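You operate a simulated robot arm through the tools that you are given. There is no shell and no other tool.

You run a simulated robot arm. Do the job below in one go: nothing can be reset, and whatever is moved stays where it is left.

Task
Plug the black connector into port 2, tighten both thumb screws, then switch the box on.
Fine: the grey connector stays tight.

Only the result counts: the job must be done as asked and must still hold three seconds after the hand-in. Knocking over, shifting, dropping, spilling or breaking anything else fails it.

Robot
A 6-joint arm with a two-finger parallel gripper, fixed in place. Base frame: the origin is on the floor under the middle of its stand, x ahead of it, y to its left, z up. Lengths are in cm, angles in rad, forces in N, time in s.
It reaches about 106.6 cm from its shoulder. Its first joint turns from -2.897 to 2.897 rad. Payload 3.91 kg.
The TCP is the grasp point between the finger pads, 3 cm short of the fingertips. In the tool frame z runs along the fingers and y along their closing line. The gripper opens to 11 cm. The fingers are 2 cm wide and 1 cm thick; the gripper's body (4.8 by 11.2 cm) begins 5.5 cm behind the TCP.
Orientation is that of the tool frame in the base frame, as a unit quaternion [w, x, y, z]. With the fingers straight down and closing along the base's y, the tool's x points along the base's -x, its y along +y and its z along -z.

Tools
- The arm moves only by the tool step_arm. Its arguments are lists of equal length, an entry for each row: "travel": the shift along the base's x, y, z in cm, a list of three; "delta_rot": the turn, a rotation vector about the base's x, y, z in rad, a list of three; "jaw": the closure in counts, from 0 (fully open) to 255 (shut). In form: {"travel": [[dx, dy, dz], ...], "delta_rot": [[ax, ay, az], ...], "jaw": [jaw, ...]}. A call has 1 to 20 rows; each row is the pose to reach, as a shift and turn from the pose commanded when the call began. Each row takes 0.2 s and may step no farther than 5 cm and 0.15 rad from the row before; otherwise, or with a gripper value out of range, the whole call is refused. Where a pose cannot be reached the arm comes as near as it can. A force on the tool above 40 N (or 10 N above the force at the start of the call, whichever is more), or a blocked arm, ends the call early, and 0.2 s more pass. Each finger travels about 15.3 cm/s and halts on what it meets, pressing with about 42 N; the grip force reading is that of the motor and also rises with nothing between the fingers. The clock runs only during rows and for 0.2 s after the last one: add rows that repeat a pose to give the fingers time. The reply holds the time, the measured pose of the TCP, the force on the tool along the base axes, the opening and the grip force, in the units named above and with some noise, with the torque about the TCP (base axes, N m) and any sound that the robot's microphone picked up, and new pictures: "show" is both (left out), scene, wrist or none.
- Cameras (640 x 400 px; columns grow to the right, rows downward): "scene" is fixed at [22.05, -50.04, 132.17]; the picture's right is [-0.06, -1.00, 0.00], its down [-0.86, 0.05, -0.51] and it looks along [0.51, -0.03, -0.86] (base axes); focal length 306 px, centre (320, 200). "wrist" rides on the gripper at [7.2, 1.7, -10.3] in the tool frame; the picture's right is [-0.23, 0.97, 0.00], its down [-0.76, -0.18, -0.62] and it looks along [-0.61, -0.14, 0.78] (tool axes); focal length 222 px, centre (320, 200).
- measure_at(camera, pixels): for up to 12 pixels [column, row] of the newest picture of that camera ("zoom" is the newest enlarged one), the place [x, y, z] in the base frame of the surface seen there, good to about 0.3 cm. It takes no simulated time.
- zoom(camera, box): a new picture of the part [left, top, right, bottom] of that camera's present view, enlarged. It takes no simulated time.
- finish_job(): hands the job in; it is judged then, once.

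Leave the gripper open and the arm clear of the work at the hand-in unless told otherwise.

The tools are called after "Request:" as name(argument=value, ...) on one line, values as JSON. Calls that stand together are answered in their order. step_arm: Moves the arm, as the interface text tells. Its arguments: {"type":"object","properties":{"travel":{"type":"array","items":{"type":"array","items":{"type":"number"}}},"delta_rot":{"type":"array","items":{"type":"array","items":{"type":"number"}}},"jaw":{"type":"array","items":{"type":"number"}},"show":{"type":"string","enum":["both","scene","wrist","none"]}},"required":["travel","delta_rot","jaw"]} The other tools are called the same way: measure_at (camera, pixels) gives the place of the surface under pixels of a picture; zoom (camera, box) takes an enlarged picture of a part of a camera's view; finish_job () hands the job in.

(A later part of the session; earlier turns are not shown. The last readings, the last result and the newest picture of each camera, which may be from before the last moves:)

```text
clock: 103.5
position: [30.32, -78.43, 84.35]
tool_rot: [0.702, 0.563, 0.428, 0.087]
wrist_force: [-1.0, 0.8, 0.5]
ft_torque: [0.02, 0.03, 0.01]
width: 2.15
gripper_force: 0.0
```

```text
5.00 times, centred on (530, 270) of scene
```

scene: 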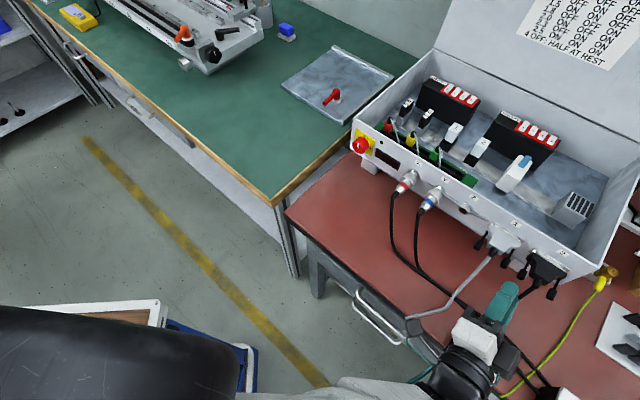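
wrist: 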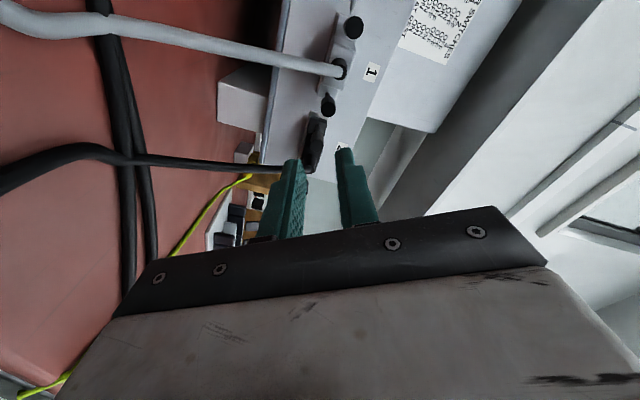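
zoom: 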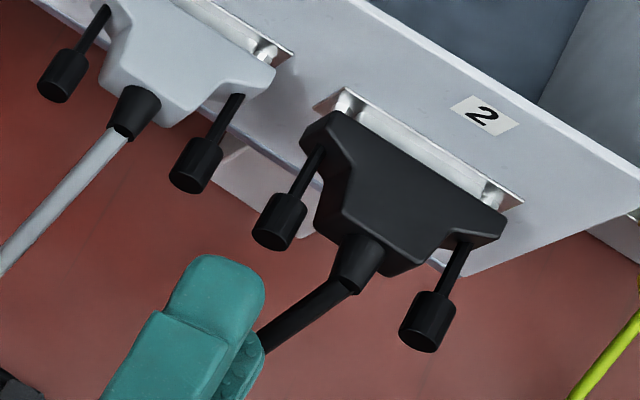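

The knob appears about 0.19 cm low across the finger direction. I'll correct partly, fix the yaw, advance 2.2 cm and re-measure at closer range.

Request:
step_arm(travel=[[0.36, -0.42, -0.12], [0.75, -0.8, -0.12], [1.14, -1.2, -0.12], [1.53, -1.58, -0.12], [1.53, -1.58, -0.12]], delta_rot=[[0, 0, 0.014], [0, 0, 0.014], [0, 0, 0.014], [0, 0, 0.014], [0, 0, 0.014]], jaw=[205, 205, 205, 205, 205], show="both")

Request:
zoom(camera="wrist", box=[280, 110, 360, 190])

Request:
zoom(camera="scene", box=[490, 240, 560, 300])

```text
clock: 104.7
position: [31.88, -80.13, 84.05]
tool_rot: [0.7, 0.562, 0.431, 0.094]
wrist_force: [1.0, 0.5, -0.5]
ft_torque: [-0.02, 0.01, 0.0]
width: 2.16
gripper_force: 0.0
```

scene: 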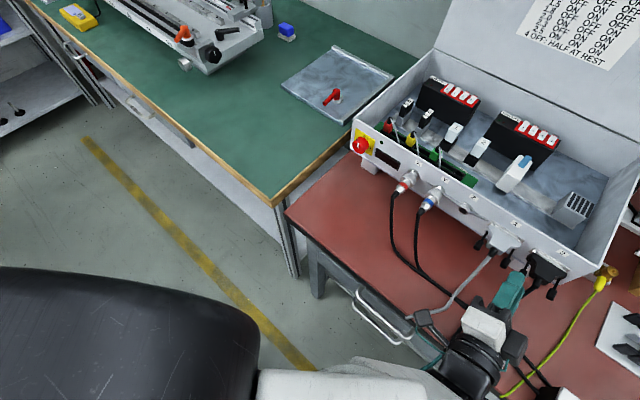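
wrist: 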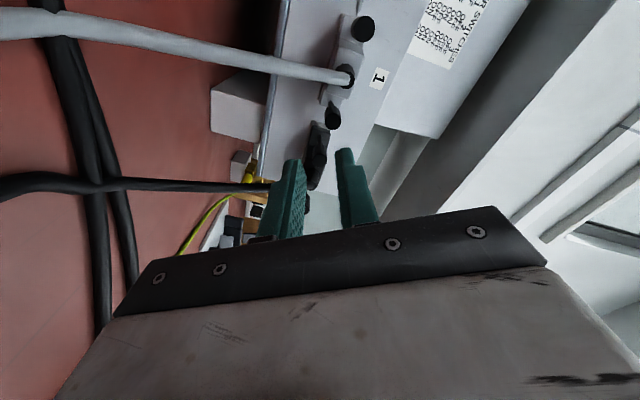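

```text
5.00 times, centred on (320, 150) of wrist
```

zoom: 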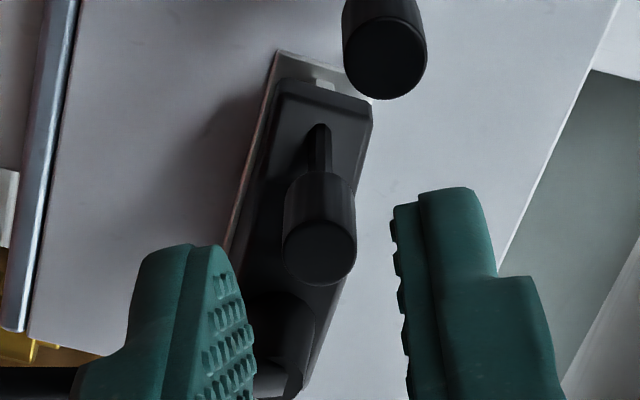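

```text
6.67 times, centred on (525, 270) of scene
```

zoom: 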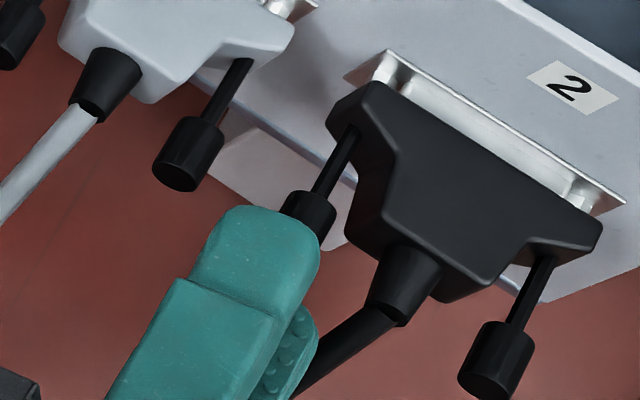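

The knob is now centred to within about 0.07 cm. I'll advance 1.4 cm over it and close.

Request:
step_arm(travel=[[0.25, -0.25, 0], [0.5, -0.5, 0], [0.75, -0.75, 0], [0.99, -0.99, 0], [0.99, -0.99, 0], [0.99, -0.99, 0], [0.99, -0.99, 0], [0.99, -0.99, 0]], delta_rot=[[0, 0, 0], [0, 0, 0], [0, 0, 0], [0, 0, 0], [0, 0, 0], [0, 0, 0], [0, 0, 0], [0, 0, 0]], jaw=[205, 205, 205, 205, 220, 230, 245, 245], show="both")

Request:
zoom(camera="wrist", box=[280, 110, 360, 190])

Request:
zoom(camera="scene", box=[490, 240, 560, 300])

```text
clock: 106.5
position: [32.95, -81.13, 84.0]
tool_rot: [0.7, 0.562, 0.431, 0.093]
wrist_force: [1.5, 0.1, 2.9]
ft_torque: [-0.08, -0.05, -0.01]
width: 0.85
gripper_force: 42.2
```

scene: 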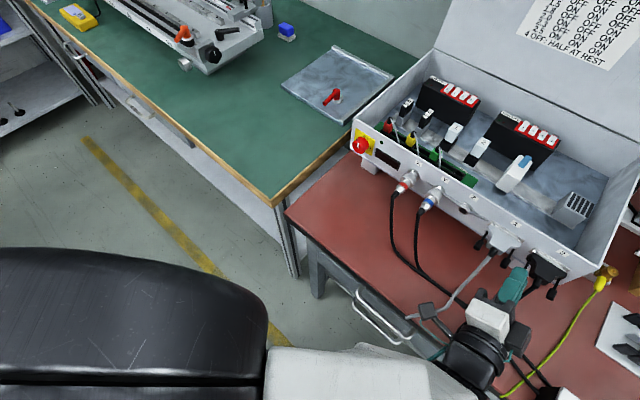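
wrist: 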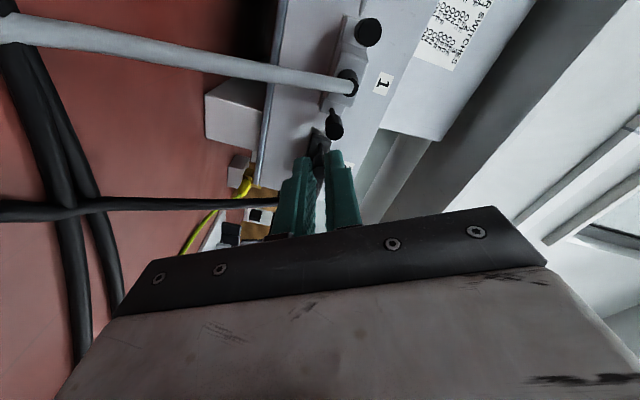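

```text
5.00 times, centred on (320, 150) of wrist
```

zoom: 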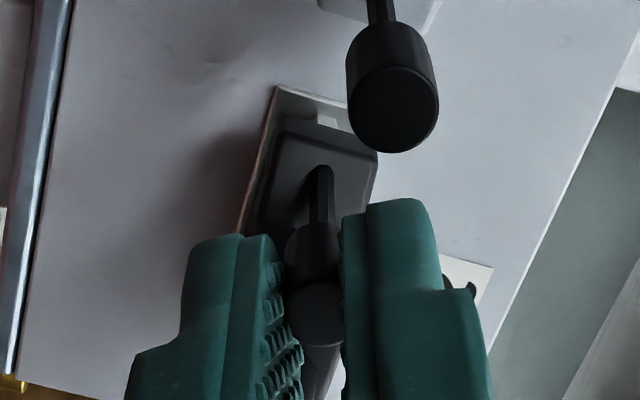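

```text
6.67 times, centred on (525, 270) of scene
```

zoom: 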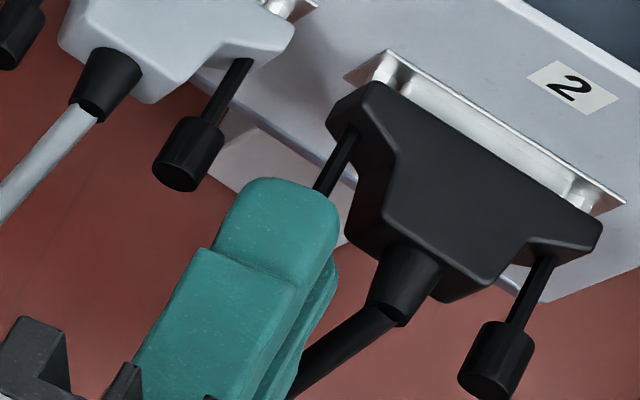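

The knob is gripped at 0.85 cm with the connector undisturbed. I'll add a slight forward bias of 0.04 cm and turn clockwise 1.4 rad.

Request:
step_arm(travel=[[0.028, -0.028, 0], [0.028, -0.028, 0], [0.028, -0.028, 0], [0.028, -0.028, 0], [0.028, -0.028, 0], [0.028, -0.028, 0], [0.028, -0.028, 0], [0.028, -0.028, 0], [0.028, -0.028, 0], [0.028, -0.028, 0]], delta_rot=[[0.099, -0.099, 0], [0.198, -0.198, 0], [0.297, -0.297, 0], [0.396, -0.396, 0], [0.495, -0.495, 0], [0.594, -0.594, 0], [0.693, -0.693, 0], [0.792, -0.792, 0], [0.891, -0.891, 0], [0.99, -0.99, 0]], jaw=[245, 245, 245, 245, 245, 245, 245, 245, 245, 245], show="both")

Request:
zoom(camera="wrist", box=[280, 110, 360, 190])

Request:
zoom(camera="scene", box=[490, 240, 560, 300])

```text
clock: 108.7
position: [32.85, -81.02, 84.2]
tool_rot: [0.476, 0.706, -0.032, 0.523]
wrist_force: [-7.2, 7.3, 4.4]
ft_torque: [-0.03, -0.04, -0.05]
width: 0.84
gripper_force: 41.9
```

scene: 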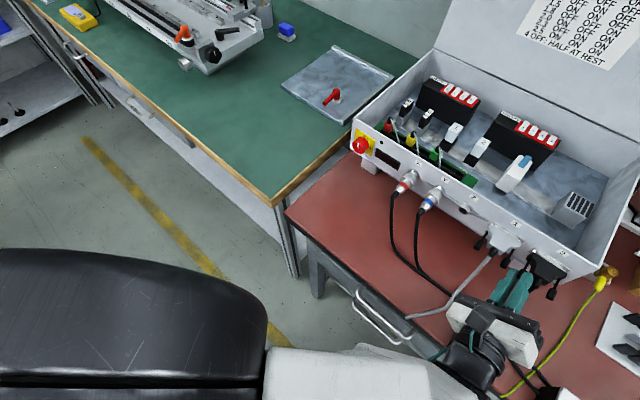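
wrist: 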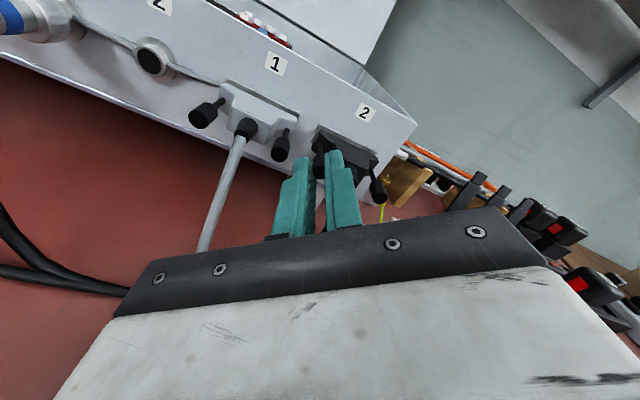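

```text
5.00 times, centred on (320, 150) of wrist
```

zoom: 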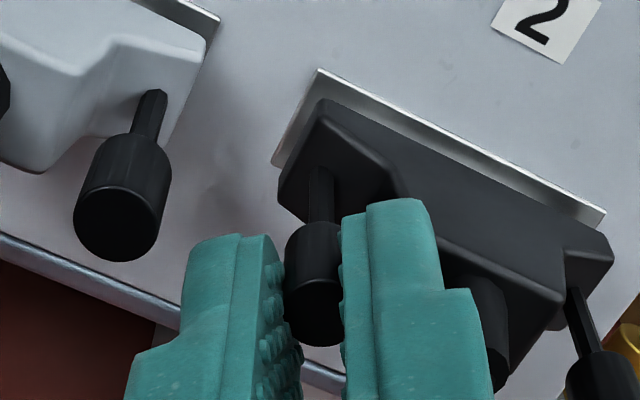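

```text
6.67 times, centred on (525, 270) of scene
```

zoom: 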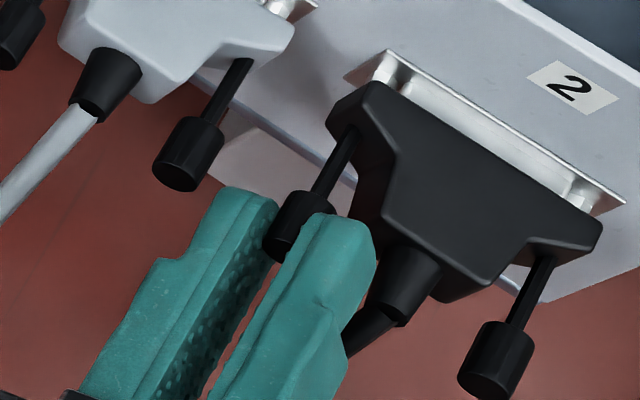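

The connector stays seated under a steady 10 N push and the knob turns freely. Continuing clockwise by another 1.4 rad.

Request:
step_arm(travel=[[0, 0, 0], [0, 0, 0], [0, 0, 0], [0, 0, 0], [0, 0, 0], [0, 0, 0], [0, 0, 0], [0, 0, 0], [0, 0, 0], [0, 0, 0]], delta_rot=[[0.099, -0.099, 0], [0.198, -0.198, 0], [0.297, -0.297, 0], [0.396, -0.396, 0], [0.495, -0.495, 0], [0.594, -0.594, 0], [0.693, -0.693, 0], [0.792, -0.792, 0], [0.891, -0.891, 0], [0.99, -0.99, 0]], jaw=[245, 245, 245, 245, 245, 245, 245, 245, 245, 245], show="both")

Request:
zoom(camera="scene", box=[490, 240, 560, 300])

```text
clock: 110.9
position: [32.9, -81.14, 84.06]
tool_rot: [0.028, 0.518, -0.48, 0.708]
wrist_force: [-21.5, -14.4, 6.5]
ft_torque: [0.01, 0.08, -0.45]
width: 0.87
gripper_force: 41.9
```

scene: 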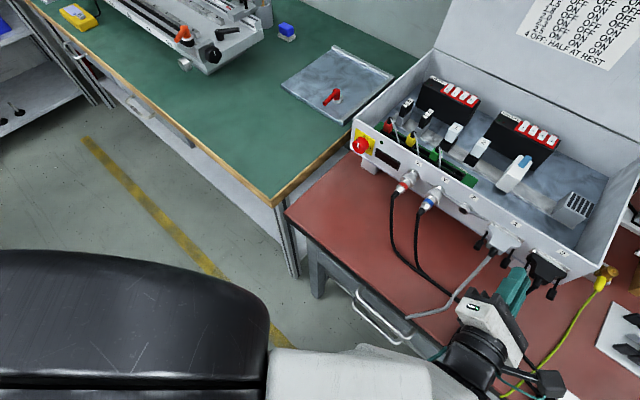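
wrist: 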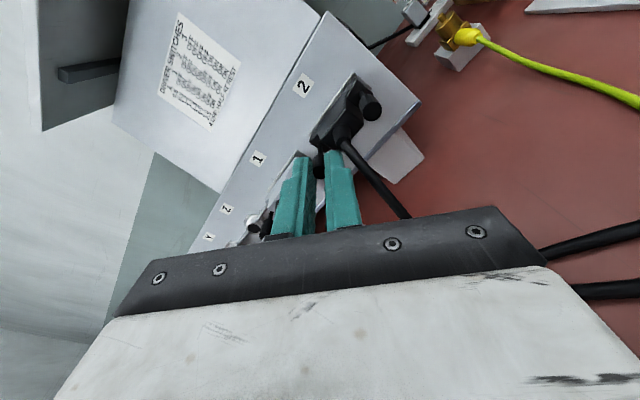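

```text
6.67 times, centred on (525, 270) of scene
```

zoom: 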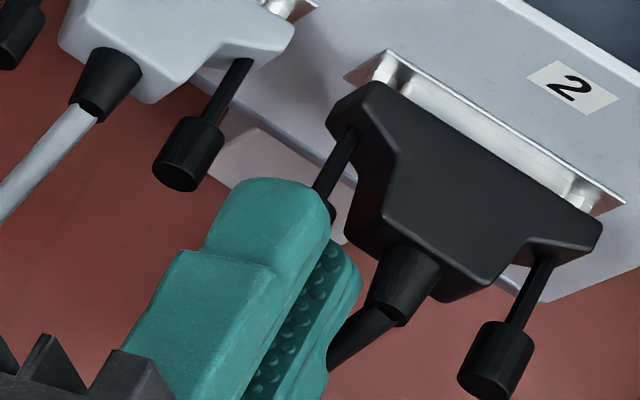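

A sideways load of about 25 N has built up because the knob axis is slightly off the tool axis. I'll shift the tool 0.07 cm with the load to relax it before continuing.

Request:
step_arm(travel=[[-0.05, -0.05, 0.02], [-0.05, -0.05, 0.02]], delta_rot=[[0, 0, 0], [0, 0, 0]], jaw=[245, 245], show="none")

```text
clock: 111.5
position: [32.86, -81.21, 84.13]
tool_rot: [0.028, 0.519, -0.48, 0.707]
wrist_force: [-19.4, -14.2, 6.3]
ft_torque: [-0.4, -0.37, -0.92]
width: 0.84
gripper_force: 42.2
```

The load isn't easing as expected. I'll check whether a finger touches the grey connector's knob by zooming the wrist view.

Request:
step_arm(travel=[[0, 0, 0]], delta_rot=[[0, 0, 0]], jaw=[245], show="both")

Request:
zoom(camera="wrist", box=[230, 100, 390, 240])

Request:
zoom(camera="scene", box=[490, 240, 560, 300])

```text
clock: 111.9
position: [32.81, -81.12, 84.05]
tool_rot: [0.028, 0.519, -0.479, 0.708]
wrist_force: [-19.0, -14.1, 6.3]
ft_torque: [-0.23, -0.25, -0.75]
width: 0.85
gripper_force: 42.3
```

scene: 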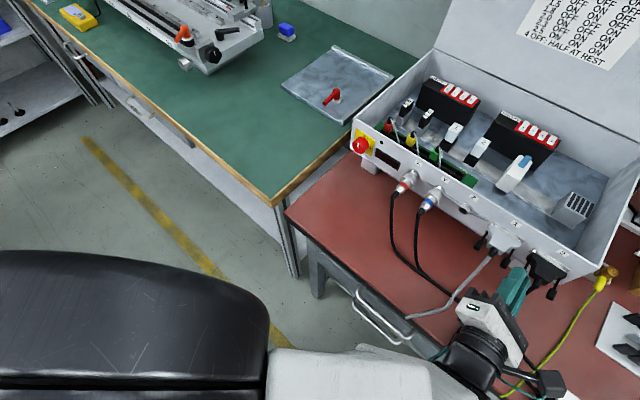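
wrist: 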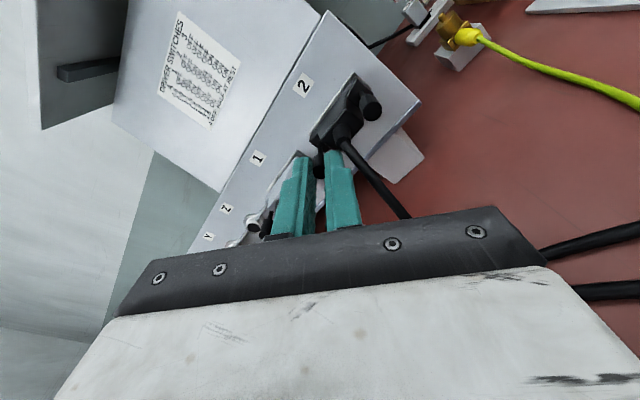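

```text
2.86 times, centred on (310, 170) of wrist
```

zoom: 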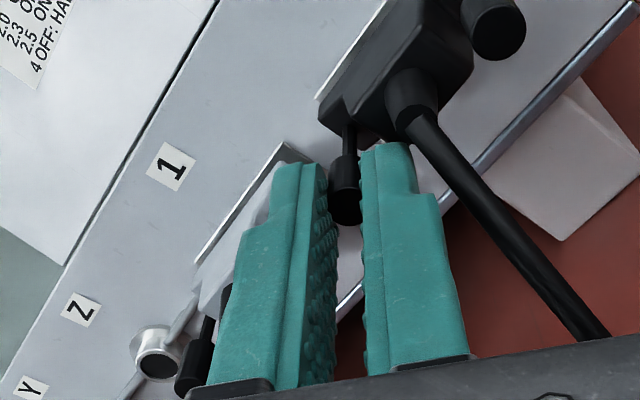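

```text
6.67 times, centred on (525, 270) of scene
```

zoom: 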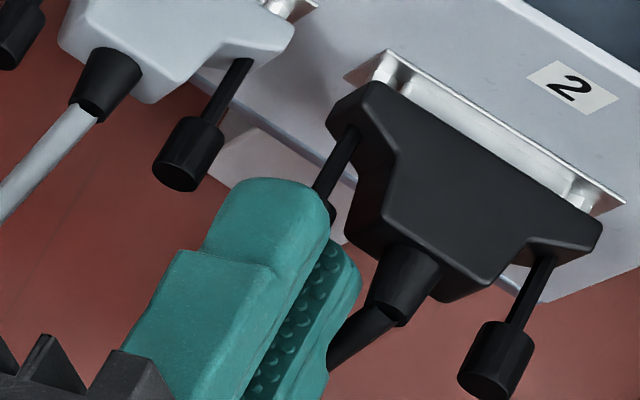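

Zooming closer around the left finger and the grey knob.

Request:
zoom(camera="wrist", box=[260, 150, 340, 240])

Request:
zoom(camera="scene", box=[495, 248, 535, 288])

Request:
measure_at(camera="scene", pixels=[[508, 262], [509, 268], [512, 270], [514, 276], [518, 270], [522, 268], [505, 258], [507, 255]])

```text
4.44 times, centred on (300, 195) of wrist
```

zoom: 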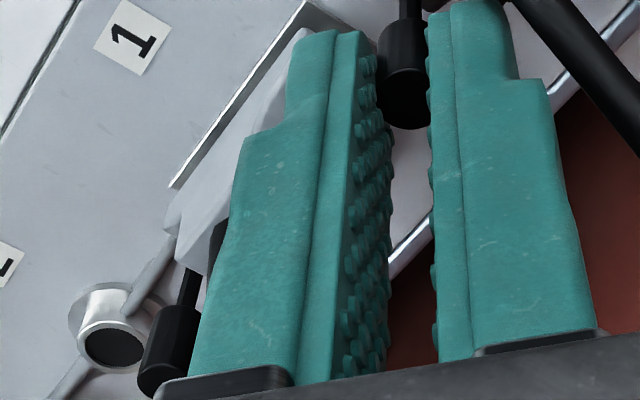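

```text
10.00 times, centred on (515, 268) of scene
```

zoom: 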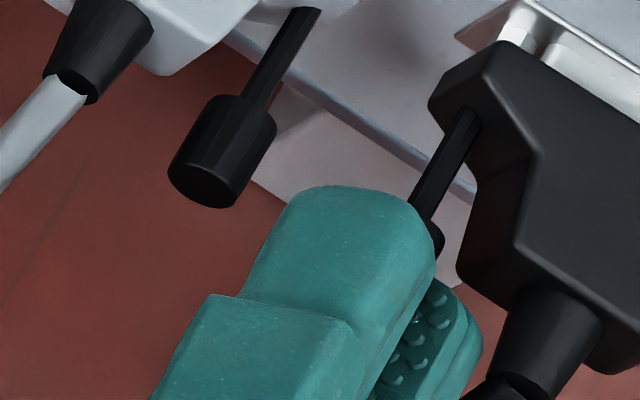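

```text
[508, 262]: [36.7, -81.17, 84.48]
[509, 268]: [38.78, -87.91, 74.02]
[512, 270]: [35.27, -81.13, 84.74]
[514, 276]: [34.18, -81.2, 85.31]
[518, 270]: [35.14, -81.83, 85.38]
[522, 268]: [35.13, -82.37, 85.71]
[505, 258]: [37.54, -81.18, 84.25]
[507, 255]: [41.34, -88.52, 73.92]
```

There's no contact with the grey knob: the gap is about 0.6 cm. The side load comes from a small knob eccentricity, so I'll compensate with a slight shift and continue turning 1.4 rad to the end of this stroke.

Request:
step_arm(travel=[[-0.02, -0.02, 0], [-0.035, -0.035, 0], [-0.035, -0.035, 0], [-0.035, -0.035, 0], [-0.035, -0.035, 0], [-0.035, -0.035, -0.02], [-0.035, -0.035, -0.02], [-0.035, -0.035, -0.02], [-0.035, -0.035, -0.02], [-0.035, -0.035, -0.02]], delta_rot=[[0.099, -0.099, 0], [0.198, -0.198, 0], [0.297, -0.297, 0], [0.396, -0.396, 0], [0.495, -0.495, 0], [0.594, -0.594, 0], [0.693, -0.693, 0], [0.792, -0.792, 0], [0.891, -0.891, 0], [0.99, -0.99, 0]], jaw=[245, 245, 245, 245, 245, 245, 245, 245, 245, 245], show="both")

Request:
zoom(camera="scene", box=[490, 240, 560, 300])

```text
clock: 114.1
position: [32.86, -81.1, 84.0]
tool_rot: [0.434, -0.087, 0.701, -0.559]
wrist_force: [-8.8, -32.6, 5.5]
ft_torque: [-0.06, -0.1, -0.74]
width: 0.83
gripper_force: 42.0
```

scene: 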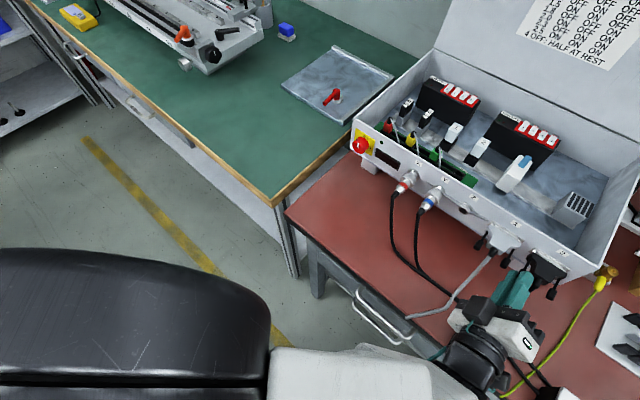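
wrist: 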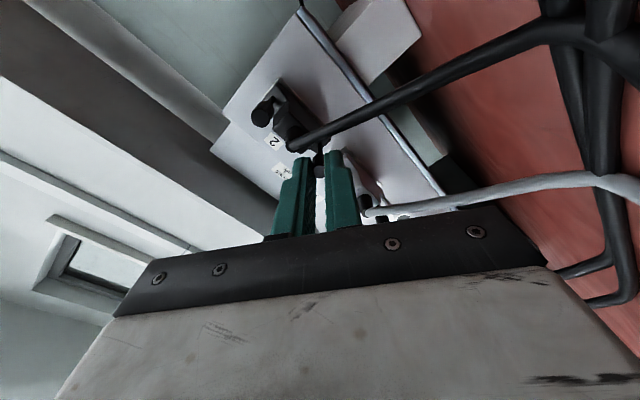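

```text
6.67 times, centred on (525, 270) of scene
```

zoom: 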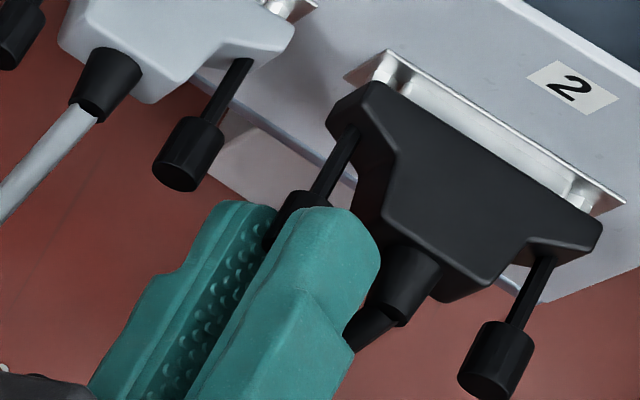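

The axial force has flipped sign: the screw is now pulling the knob inward, so the thread has engaged. I'll relax the side and axial load, then open to release the knob.

Request:
step_arm(travel=[[-0.022, -0.092, 0], [-0.022, -0.092, 0], [-0.022, -0.092, 0], [-0.022, -0.092, 0]], delta_rot=[[0, 0, 0], [0, 0, 0], [0, 0, 0], [0, 0, 0]], jaw=[245, 245, 222, 210], show="both")

Request:
zoom(camera="scene", box=[490, 240, 560, 300])

Request:
zoom(camera="wrist", box=[260, 100, 380, 220])

```text
clock: 115.1
position: [32.83, -81.13, 84.01]
tool_rot: [0.433, -0.089, 0.702, -0.559]
wrist_force: [-0.1, 0.8, -0.8]
ft_torque: [0.0, 0.04, -0.03]
width: 1.93
gripper_force: 0.1
```

scene: 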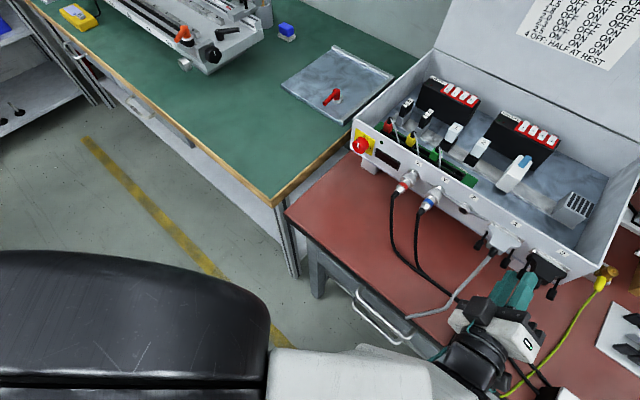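
wrist: 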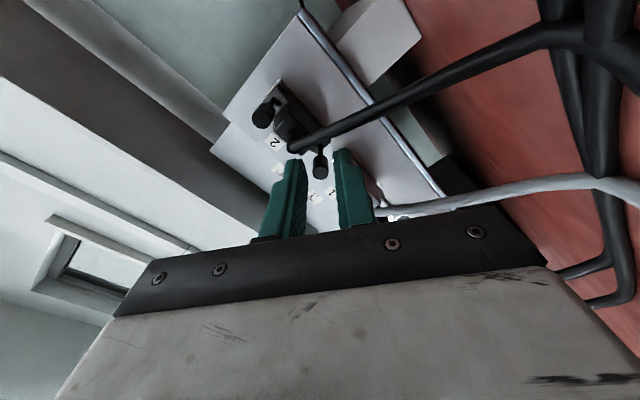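

```text
6.67 times, centred on (525, 270) of scene
```

zoom: 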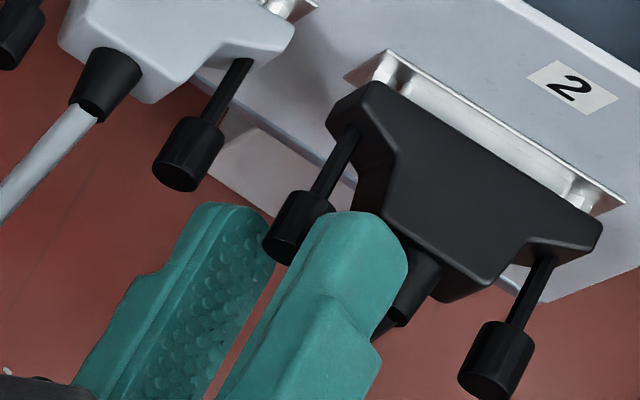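

```text
3.33 times, centred on (320, 160) of wrist
```

zoom: 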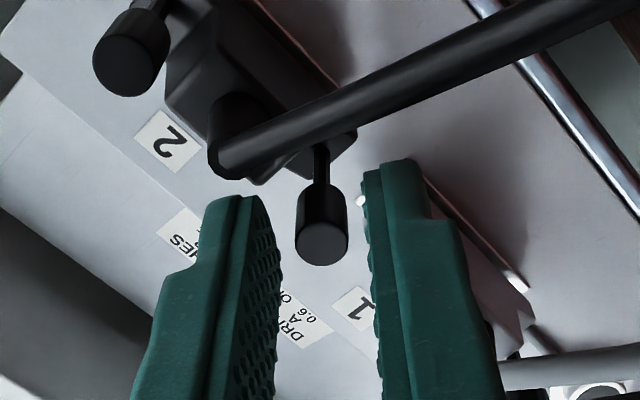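

Released cleanly, and the connector stays fully in. I'll retreat 1.6 cm and start unwinding the wrist; then I can measure how far the screw advanced.

Request:
step_arm(travel=[[-0.3, 0.3, 0], [-0.7, 0.7, 0], [-1.2, 1.2, 0], [-1.2, 1.2, 0], [-1.2, 1.2, 0], [-1.2, 1.2, 0], [-1.2, 1.2, 0], [-1.2, 1.2, 0], [-1.2, 1.2, 0], [-1.2, 1.2, 0], [-1.2, 1.2, 0], [-1.2, 1.2, 0], [-1.2, 1.2, 0], [-1.2, 1.2, 0], [-1.2, 1.2, 0], [-1.2, 1.2, 0], [-1.2, 1.2, 0], [-1.2, 1.2, 0], [-1.2, 1.2, 0], [-1.2, 1.2, 0]], delta_rot=[[0, 0, 0], [0, 0, 0], [0, 0, 0], [-0.104, 0.104, 0], [-0.208, 0.208, 0], [-0.312, 0.312, 0], [-0.416, 0.416, 0], [-0.52, 0.52, 0], [-0.624, 0.624, 0], [-0.728, 0.728, 0], [-0.832, 0.832, 0], [-0.936, 0.936, 0], [-1.04, 1.04, 0], [-1.144, 1.144, 0], [-1.248, 1.248, 0], [-1.352, 1.352, 0], [-1.456, 1.456, 0], [-1.56, 1.56, 0], [-1.664, 1.664, 0], [-1.768, 1.768, 0]], jaw=[210, 210, 210, 210, 210, 210, 210, 210, 210, 210, 210, 210, 210, 210, 210, 210, 210, 210, 210, 210], show="scene")

Request:
zoom(camera="scene", box=[495, 245, 565, 300])

Request:
zoom(camera="scene", box=[508, 250, 540, 280])

Request:
zoom(camera="scene", box=[540, 268, 572, 298])

Request:
zoom(camera="scene", box=[494, 236, 526, 266])

```text
clock: 119.3
position: [31.72, -79.94, 83.96]
tool_rot: [0.394, 0.694, -0.136, 0.587]
wrist_force: [0.2, -0.5, 0.5]
ft_torque: [-0.02, -0.01, 0.01]
width: 1.95
gripper_force: 0.2
```

scene: 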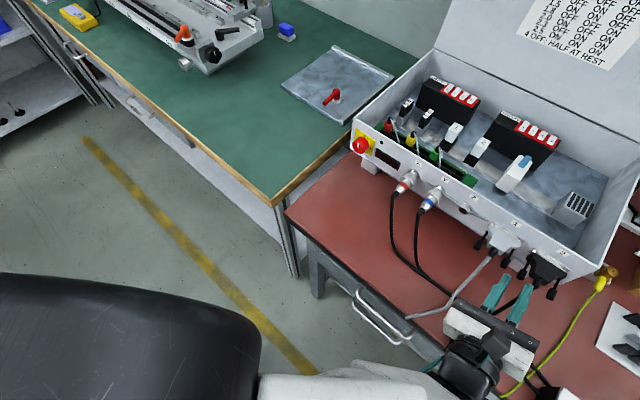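

```text
7.27 times, centred on (530, 272) of scene
```

zoom: 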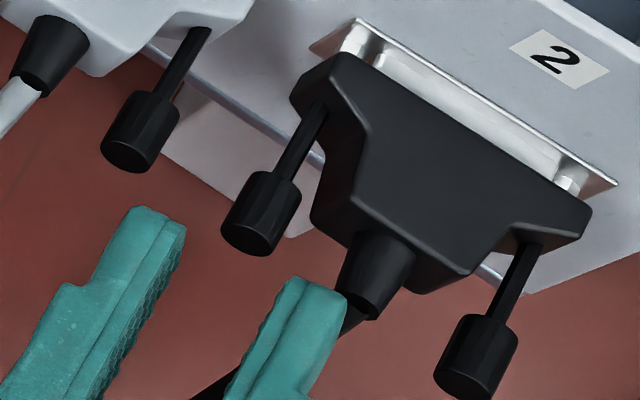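

```text
13.33 times, centred on (524, 265) of scene
```

zoom: 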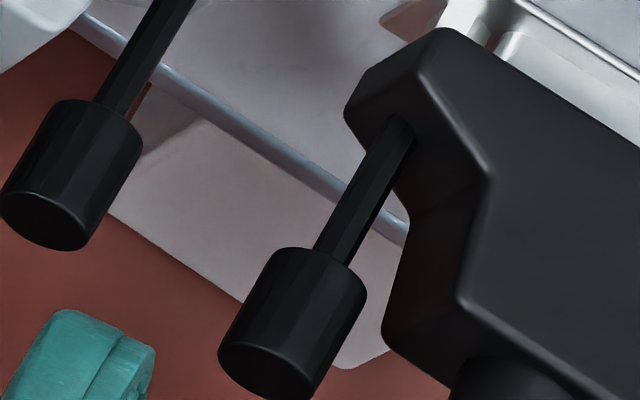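

```text
13.33 times, centred on (556, 283) of scene
```

zoom: 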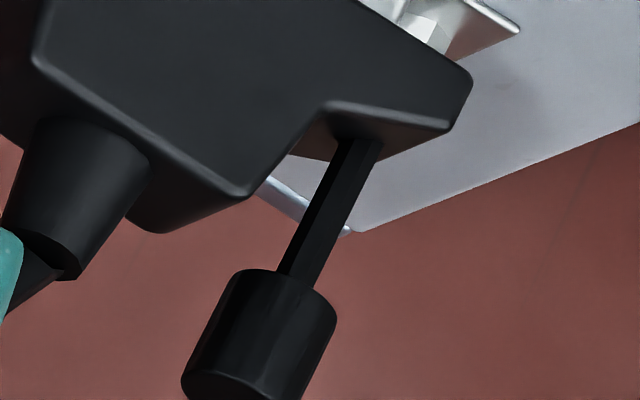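

```text
13.33 times, centred on (510, 251) of scene
```

zoom: 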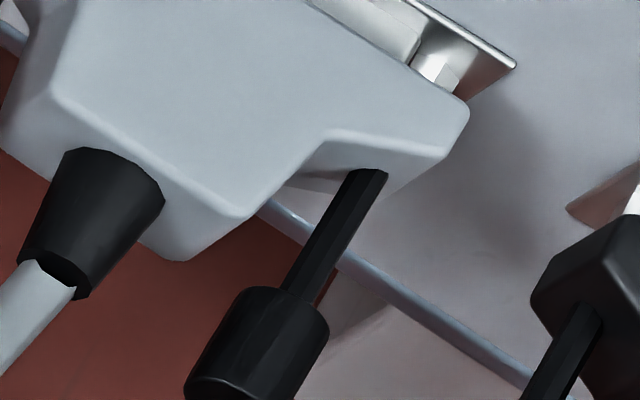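

Screw A has advanced about 0.1 cm; its shaft now reads 148 px, against 155 px on untouched B and 139 px on the tight grey one. So roughly 1.5 turns are needed in total. I'll finish unwinding to 60° and re-centre.

Request:
step_arm(travel=[[0, 0, 0], [0, 0, 0], [0, 0, 0], [0, 0, 0], [0, 0, 0], [0, 0, 0], [0, 0, 0], [0, 0, 0], [0, 0, 0], [0.03, 0.03, 0.04], [0.06, 0.06, 0.08], [0.09, 0.09, 0.08], [0.09, 0.09, 0.08]], delta_rot=[[-0.1, 0.1, 0], [-0.2, 0.2, 0], [-0.3, 0.3, 0], [-0.4, 0.4, 0], [-0.5, 0.5, 0], [-0.6, 0.6, 0], [-0.7, 0.7, 0], [-0.8, 0.8, 0], [-0.9, 0.9, 0], [-1.0, 1.0, 0], [-1.1, 1.1, 0], [-1.193, 1.193, 0], [-1.193, 1.193, 0]], jaw=[210, 210, 210, 210, 210, 210, 210, 210, 210, 210, 210, 210, 210], show="wrist")

Request:
zoom(camera="wrist", box=[280, 110, 360, 190])

```text
clock: 122.1
position: [31.81, -79.87, 83.94]
tool_rot: [0.7, 0.563, 0.428, 0.096]
wrist_force: [0.6, -0.4, 1.1]
ft_torque: [0.02, 0.03, 0.03]
width: 1.96
gripper_force: 0.0
```

wrist: 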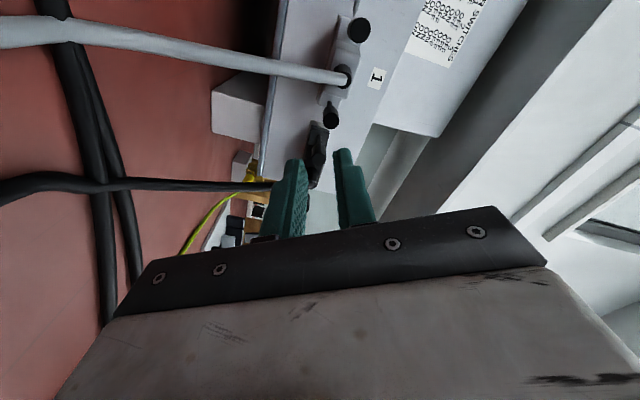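

```text
5.00 times, centred on (320, 150) of wrist
```

zoom: 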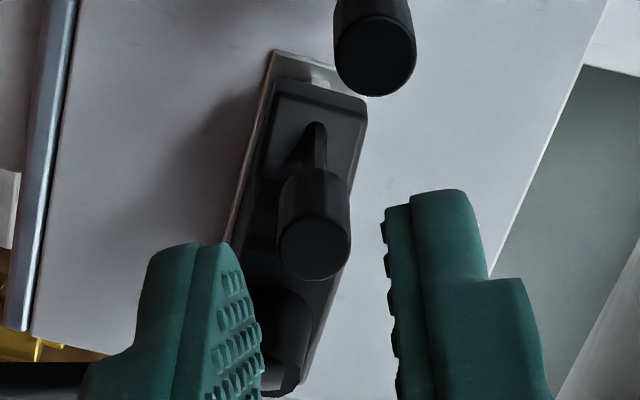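

The knob is about 0.08 cm off centre. I'll correct that, advance 1.55 cm and close.

Request:
step_arm(travel=[[0.22, -0.33, -0.05], [0.5, -0.61, -0.05], [0.78, -0.89, -0.05], [1.04, -1.15, -0.05], [1.04, -1.15, -0.05], [1.04, -1.15, -0.05], [1.04, -1.15, -0.05], [1.04, -1.15, -0.05]], delta_rot=[[0, 0, 0], [0, 0, 0], [0, 0, 0], [0, 0, 0], [0, 0, 0], [0, 0, 0], [0, 0, 0], [0, 0, 0]], jaw=[210, 210, 210, 210, 222, 232, 245, 245], show="wrist")

Request:
zoom(camera="wrist", box=[280, 110, 360, 190])

```text
clock: 123.9
position: [32.77, -80.98, 83.99]
tool_rot: [0.699, 0.565, 0.427, 0.096]
wrist_force: [1.0, -1.1, 0.1]
ft_torque: [0.02, 0.02, -0.04]
width: 0.83
gripper_force: 41.5
```

wrist: 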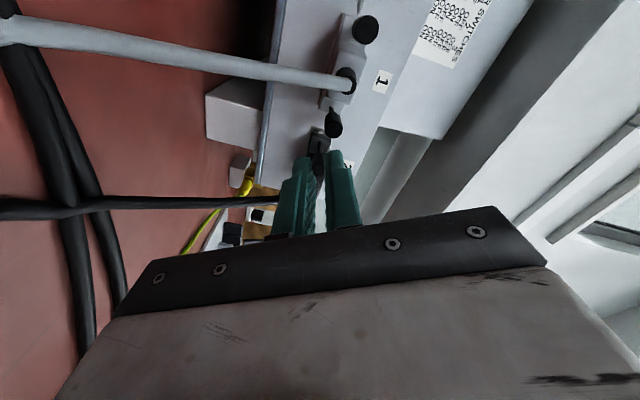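

```text
5.00 times, centred on (320, 150) of wrist
```

zoom: 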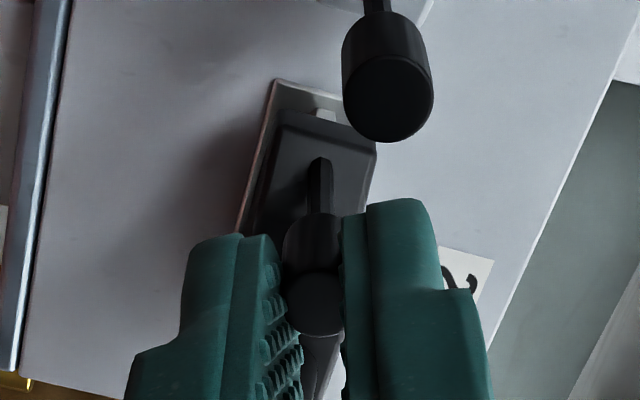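

Good grip with almost no load. Turning clockwise 1.8 rad while feeding forward slightly with the thread.

Request:
step_arm(travel=[[0.002, -0.002, 0], [0.004, -0.004, 0], [0.007, -0.007, 0], [0.009, -0.009, 0], [0.011, -0.011, 0], [0.014, -0.014, 0], [0.016, -0.016, 0], [0.018, -0.018, 0], [0.021, -0.021, 0], [0.023, -0.023, 0], [0.025, -0.025, 0], [0.028, -0.028, 0], [0.03, -0.03, 0]], delta_rot=[[0.099, -0.099, 0], [0.198, -0.198, 0], [0.297, -0.297, 0], [0.396, -0.396, 0], [0.495, -0.495, 0], [0.594, -0.594, 0], [0.693, -0.693, 0], [0.792, -0.792, 0], [0.891, -0.891, 0], [0.99, -0.99, 0], [1.089, -1.089, 0], [1.188, -1.188, 0], [1.287, -1.287, 0]], jaw=[245, 245, 245, 245, 245, 245, 245, 245, 245, 245, 245, 245, 245], show="scene")

```text
clock: 126.7
position: [32.75, -80.99, 84.01]
tool_rot: [0.353, 0.683, -0.182, 0.613]
wrist_force: [-9.3, 23.3, -1.7]
ft_torque: [0.04, 0.08, 0.22]
width: 0.82
gripper_force: 42.2
```

scene: 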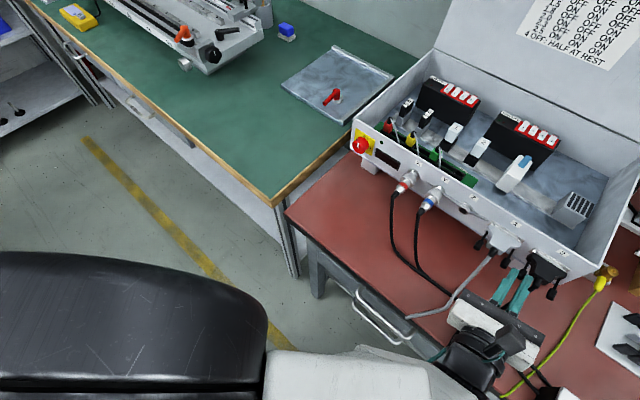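

Axial reaction is 23 N with no twisting resistance yet. I'll continue another 1.8 rad without extra feed.

Request:
step_arm(travel=[[0, 0, 0], [0, 0, 0], [0, 0, 0], [0, 0, 0], [0, 0, 0], [0, 0, 0], [0, 0, 0], [0, 0, 0], [0, 0, 0], [0, 0, 0], [0, 0, 0], [0, 0, 0], [0, 0, 0]], delta_rot=[[0.099, -0.099, 0], [0.198, -0.198, 0], [0.297, -0.297, 0], [0.396, -0.396, 0], [0.495, -0.495, 0], [0.594, -0.594, 0], [0.693, -0.693, 0], [0.792, -0.792, 0], [0.891, -0.891, 0], [0.99, -0.99, 0], [1.089, -1.089, 0], [1.188, -1.188, 0], [1.287, -1.287, 0]], jaw=[245, 245, 245, 245, 245, 245, 245, 245, 245, 245, 245, 245, 245], show="both")

Request:
zoom(camera="scene", box=[490, 240, 560, 300])

```text
clock: 129.5
position: [32.81, -81.06, 83.98]
tool_rot: [-0.267, 0.273, -0.652, 0.655]
wrist_force: [2.9, -2.3, 3.2]
ft_torque: [0.11, 0.13, -0.14]
width: 0.69
gripper_force: 41.3
```

scene: 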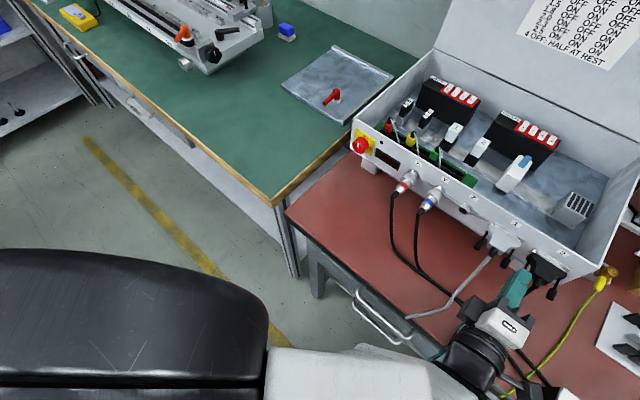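
wrist: 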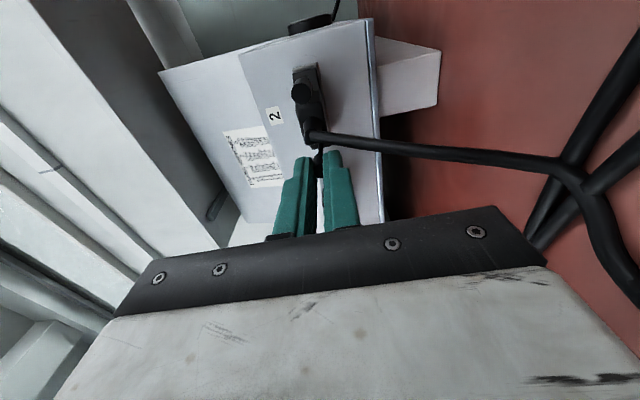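

```text
6.67 times, centred on (525, 270) of scene
```

zoom: 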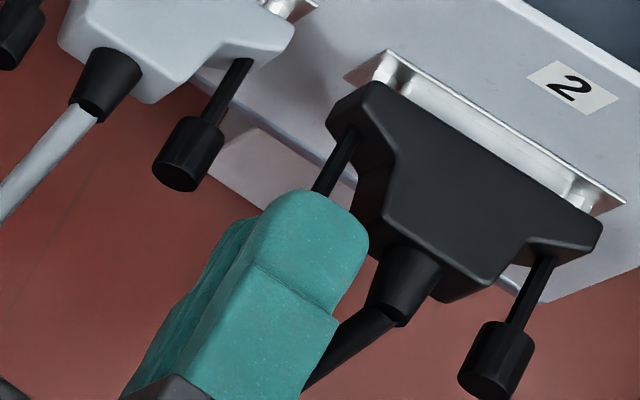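

The thread is drawing in and the axial load has dropped. I'll continue the last 0.55 rad of this stroke, then release.

Request:
step_arm(travel=[[0, 0, 0], [0, 0, 0], [0, 0, 0], [0, 0, 0], [0, 0, 0]], delta_rot=[[0.099, -0.099, 0], [0.198, -0.198, 0], [0.297, -0.297, 0], [0.389, -0.389, 0], [0.389, -0.389, 0]], jaw=[245, 245, 245, 245, 245], show="none")

Request:
step_arm(travel=[[0, 0, 0], [0, 0, 0], [-0.4, 0.4, 0], [-0.8, 0.8, 0], [-1.2, 1.2, 0], [-1.2, 1.2, 0]], delta_rot=[[0, 0, 0], [0, 0, 0], [0, 0, 0], [0, 0, 0], [0, 0, 0], [0, 0, 0]], jaw=[222, 210, 210, 210, 210, 210], show="both")

Request:
zoom(camera="scene", box=[508, 250, 540, 280])

Request:
zoom(camera="scene", box=[495, 245, 565, 300])

```text
clock: 130.7
position: [32.77, -81.19, 83.93]
tool_rot: [0.434, -0.087, 0.701, -0.559]
wrist_force: [2.5, -4.1, 0.6]
ft_torque: [0.17, 0.15, 0.04]
width: 0.68
gripper_force: 41.8
```

```text
clock: 132.1
position: [31.7, -79.79, 83.95]
tool_rot: [0.434, -0.086, 0.701, -0.559]
wrist_force: [0.7, -0.4, 0.7]
ft_torque: [-0.05, -0.02, -0.02]
width: 1.95
gripper_force: 0.0
```

scene: 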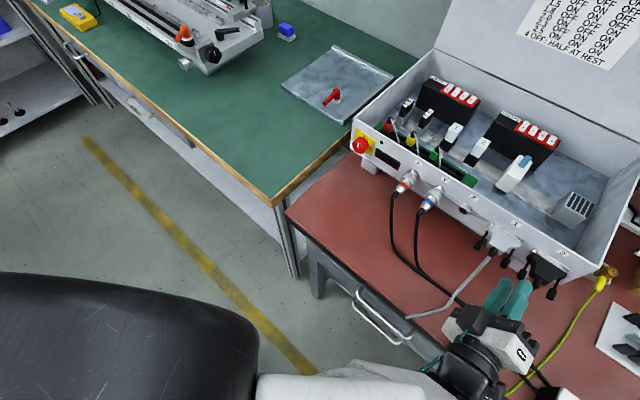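
wrist: 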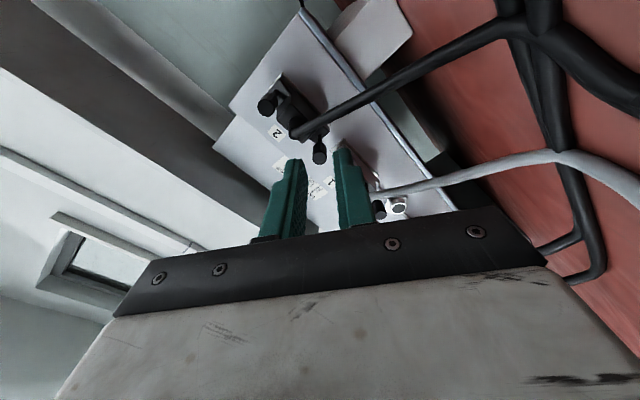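

```text
13.33 times, centred on (524, 265) of scene
```

zoom: 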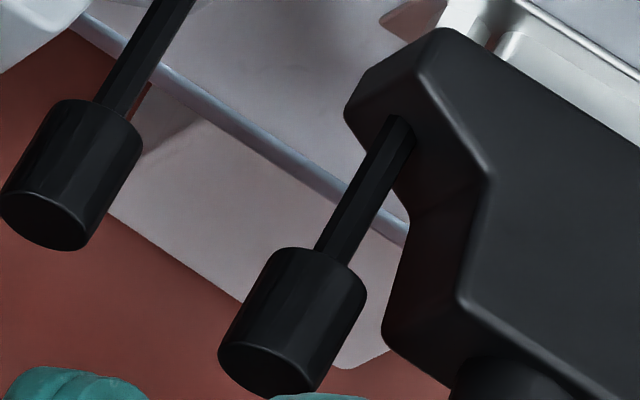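

```text
7.27 times, centred on (530, 272) of scene
```

zoom: 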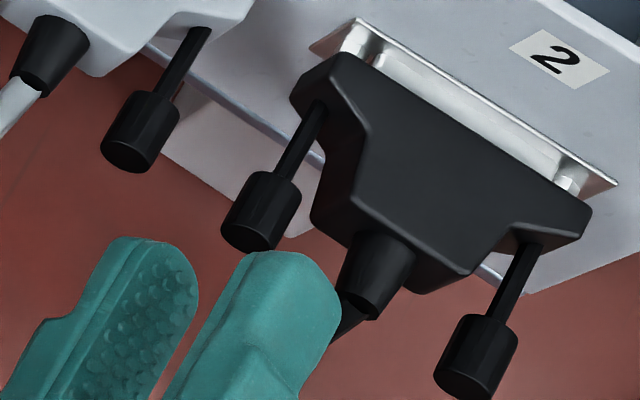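

I'll take the same zoom window as before any turning, to compare the knob's axial position directly.

Request:
zoom(camera="scene", box=[500, 245, 570, 300])

Request:
zoom(camera="scene", box=[514, 264, 530, 280])

Request:
zoom(camera="scene", box=[543, 284, 559, 300])

Request:
zoom(camera="wrist", box=[250, 70, 350, 170])

```text
7.27 times, centred on (535, 272) of scene
```

zoom: 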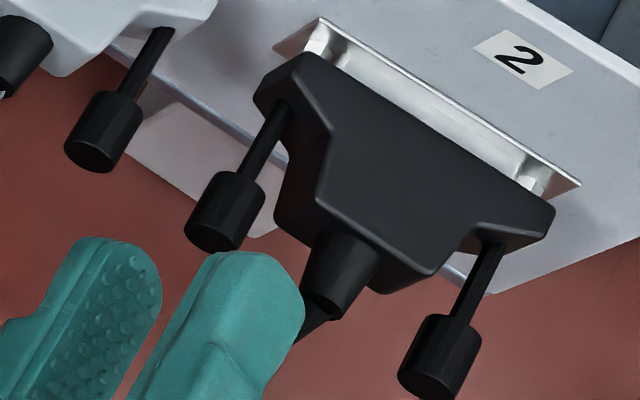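

```text
16.00 times, centred on (522, 272) of scene
```

zoom: 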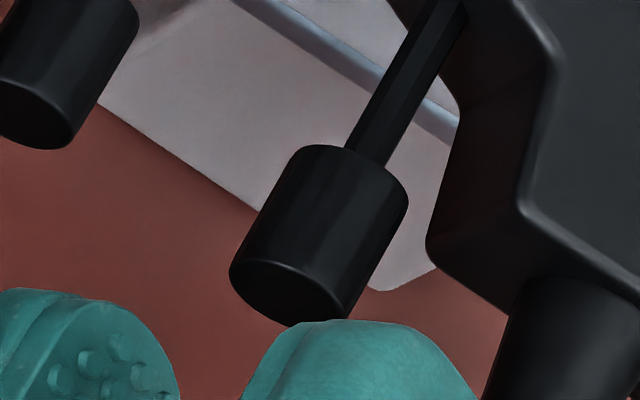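

```text
16.00 times, centred on (551, 292) of scene
```

zoom: 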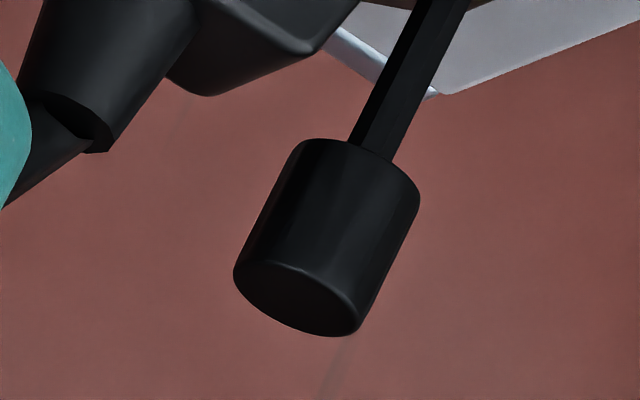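

```text
4.00 times, centred on (300, 120) of wrist
```

zoom: 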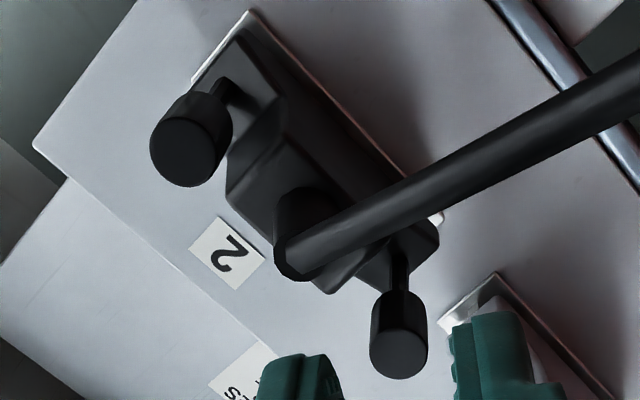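

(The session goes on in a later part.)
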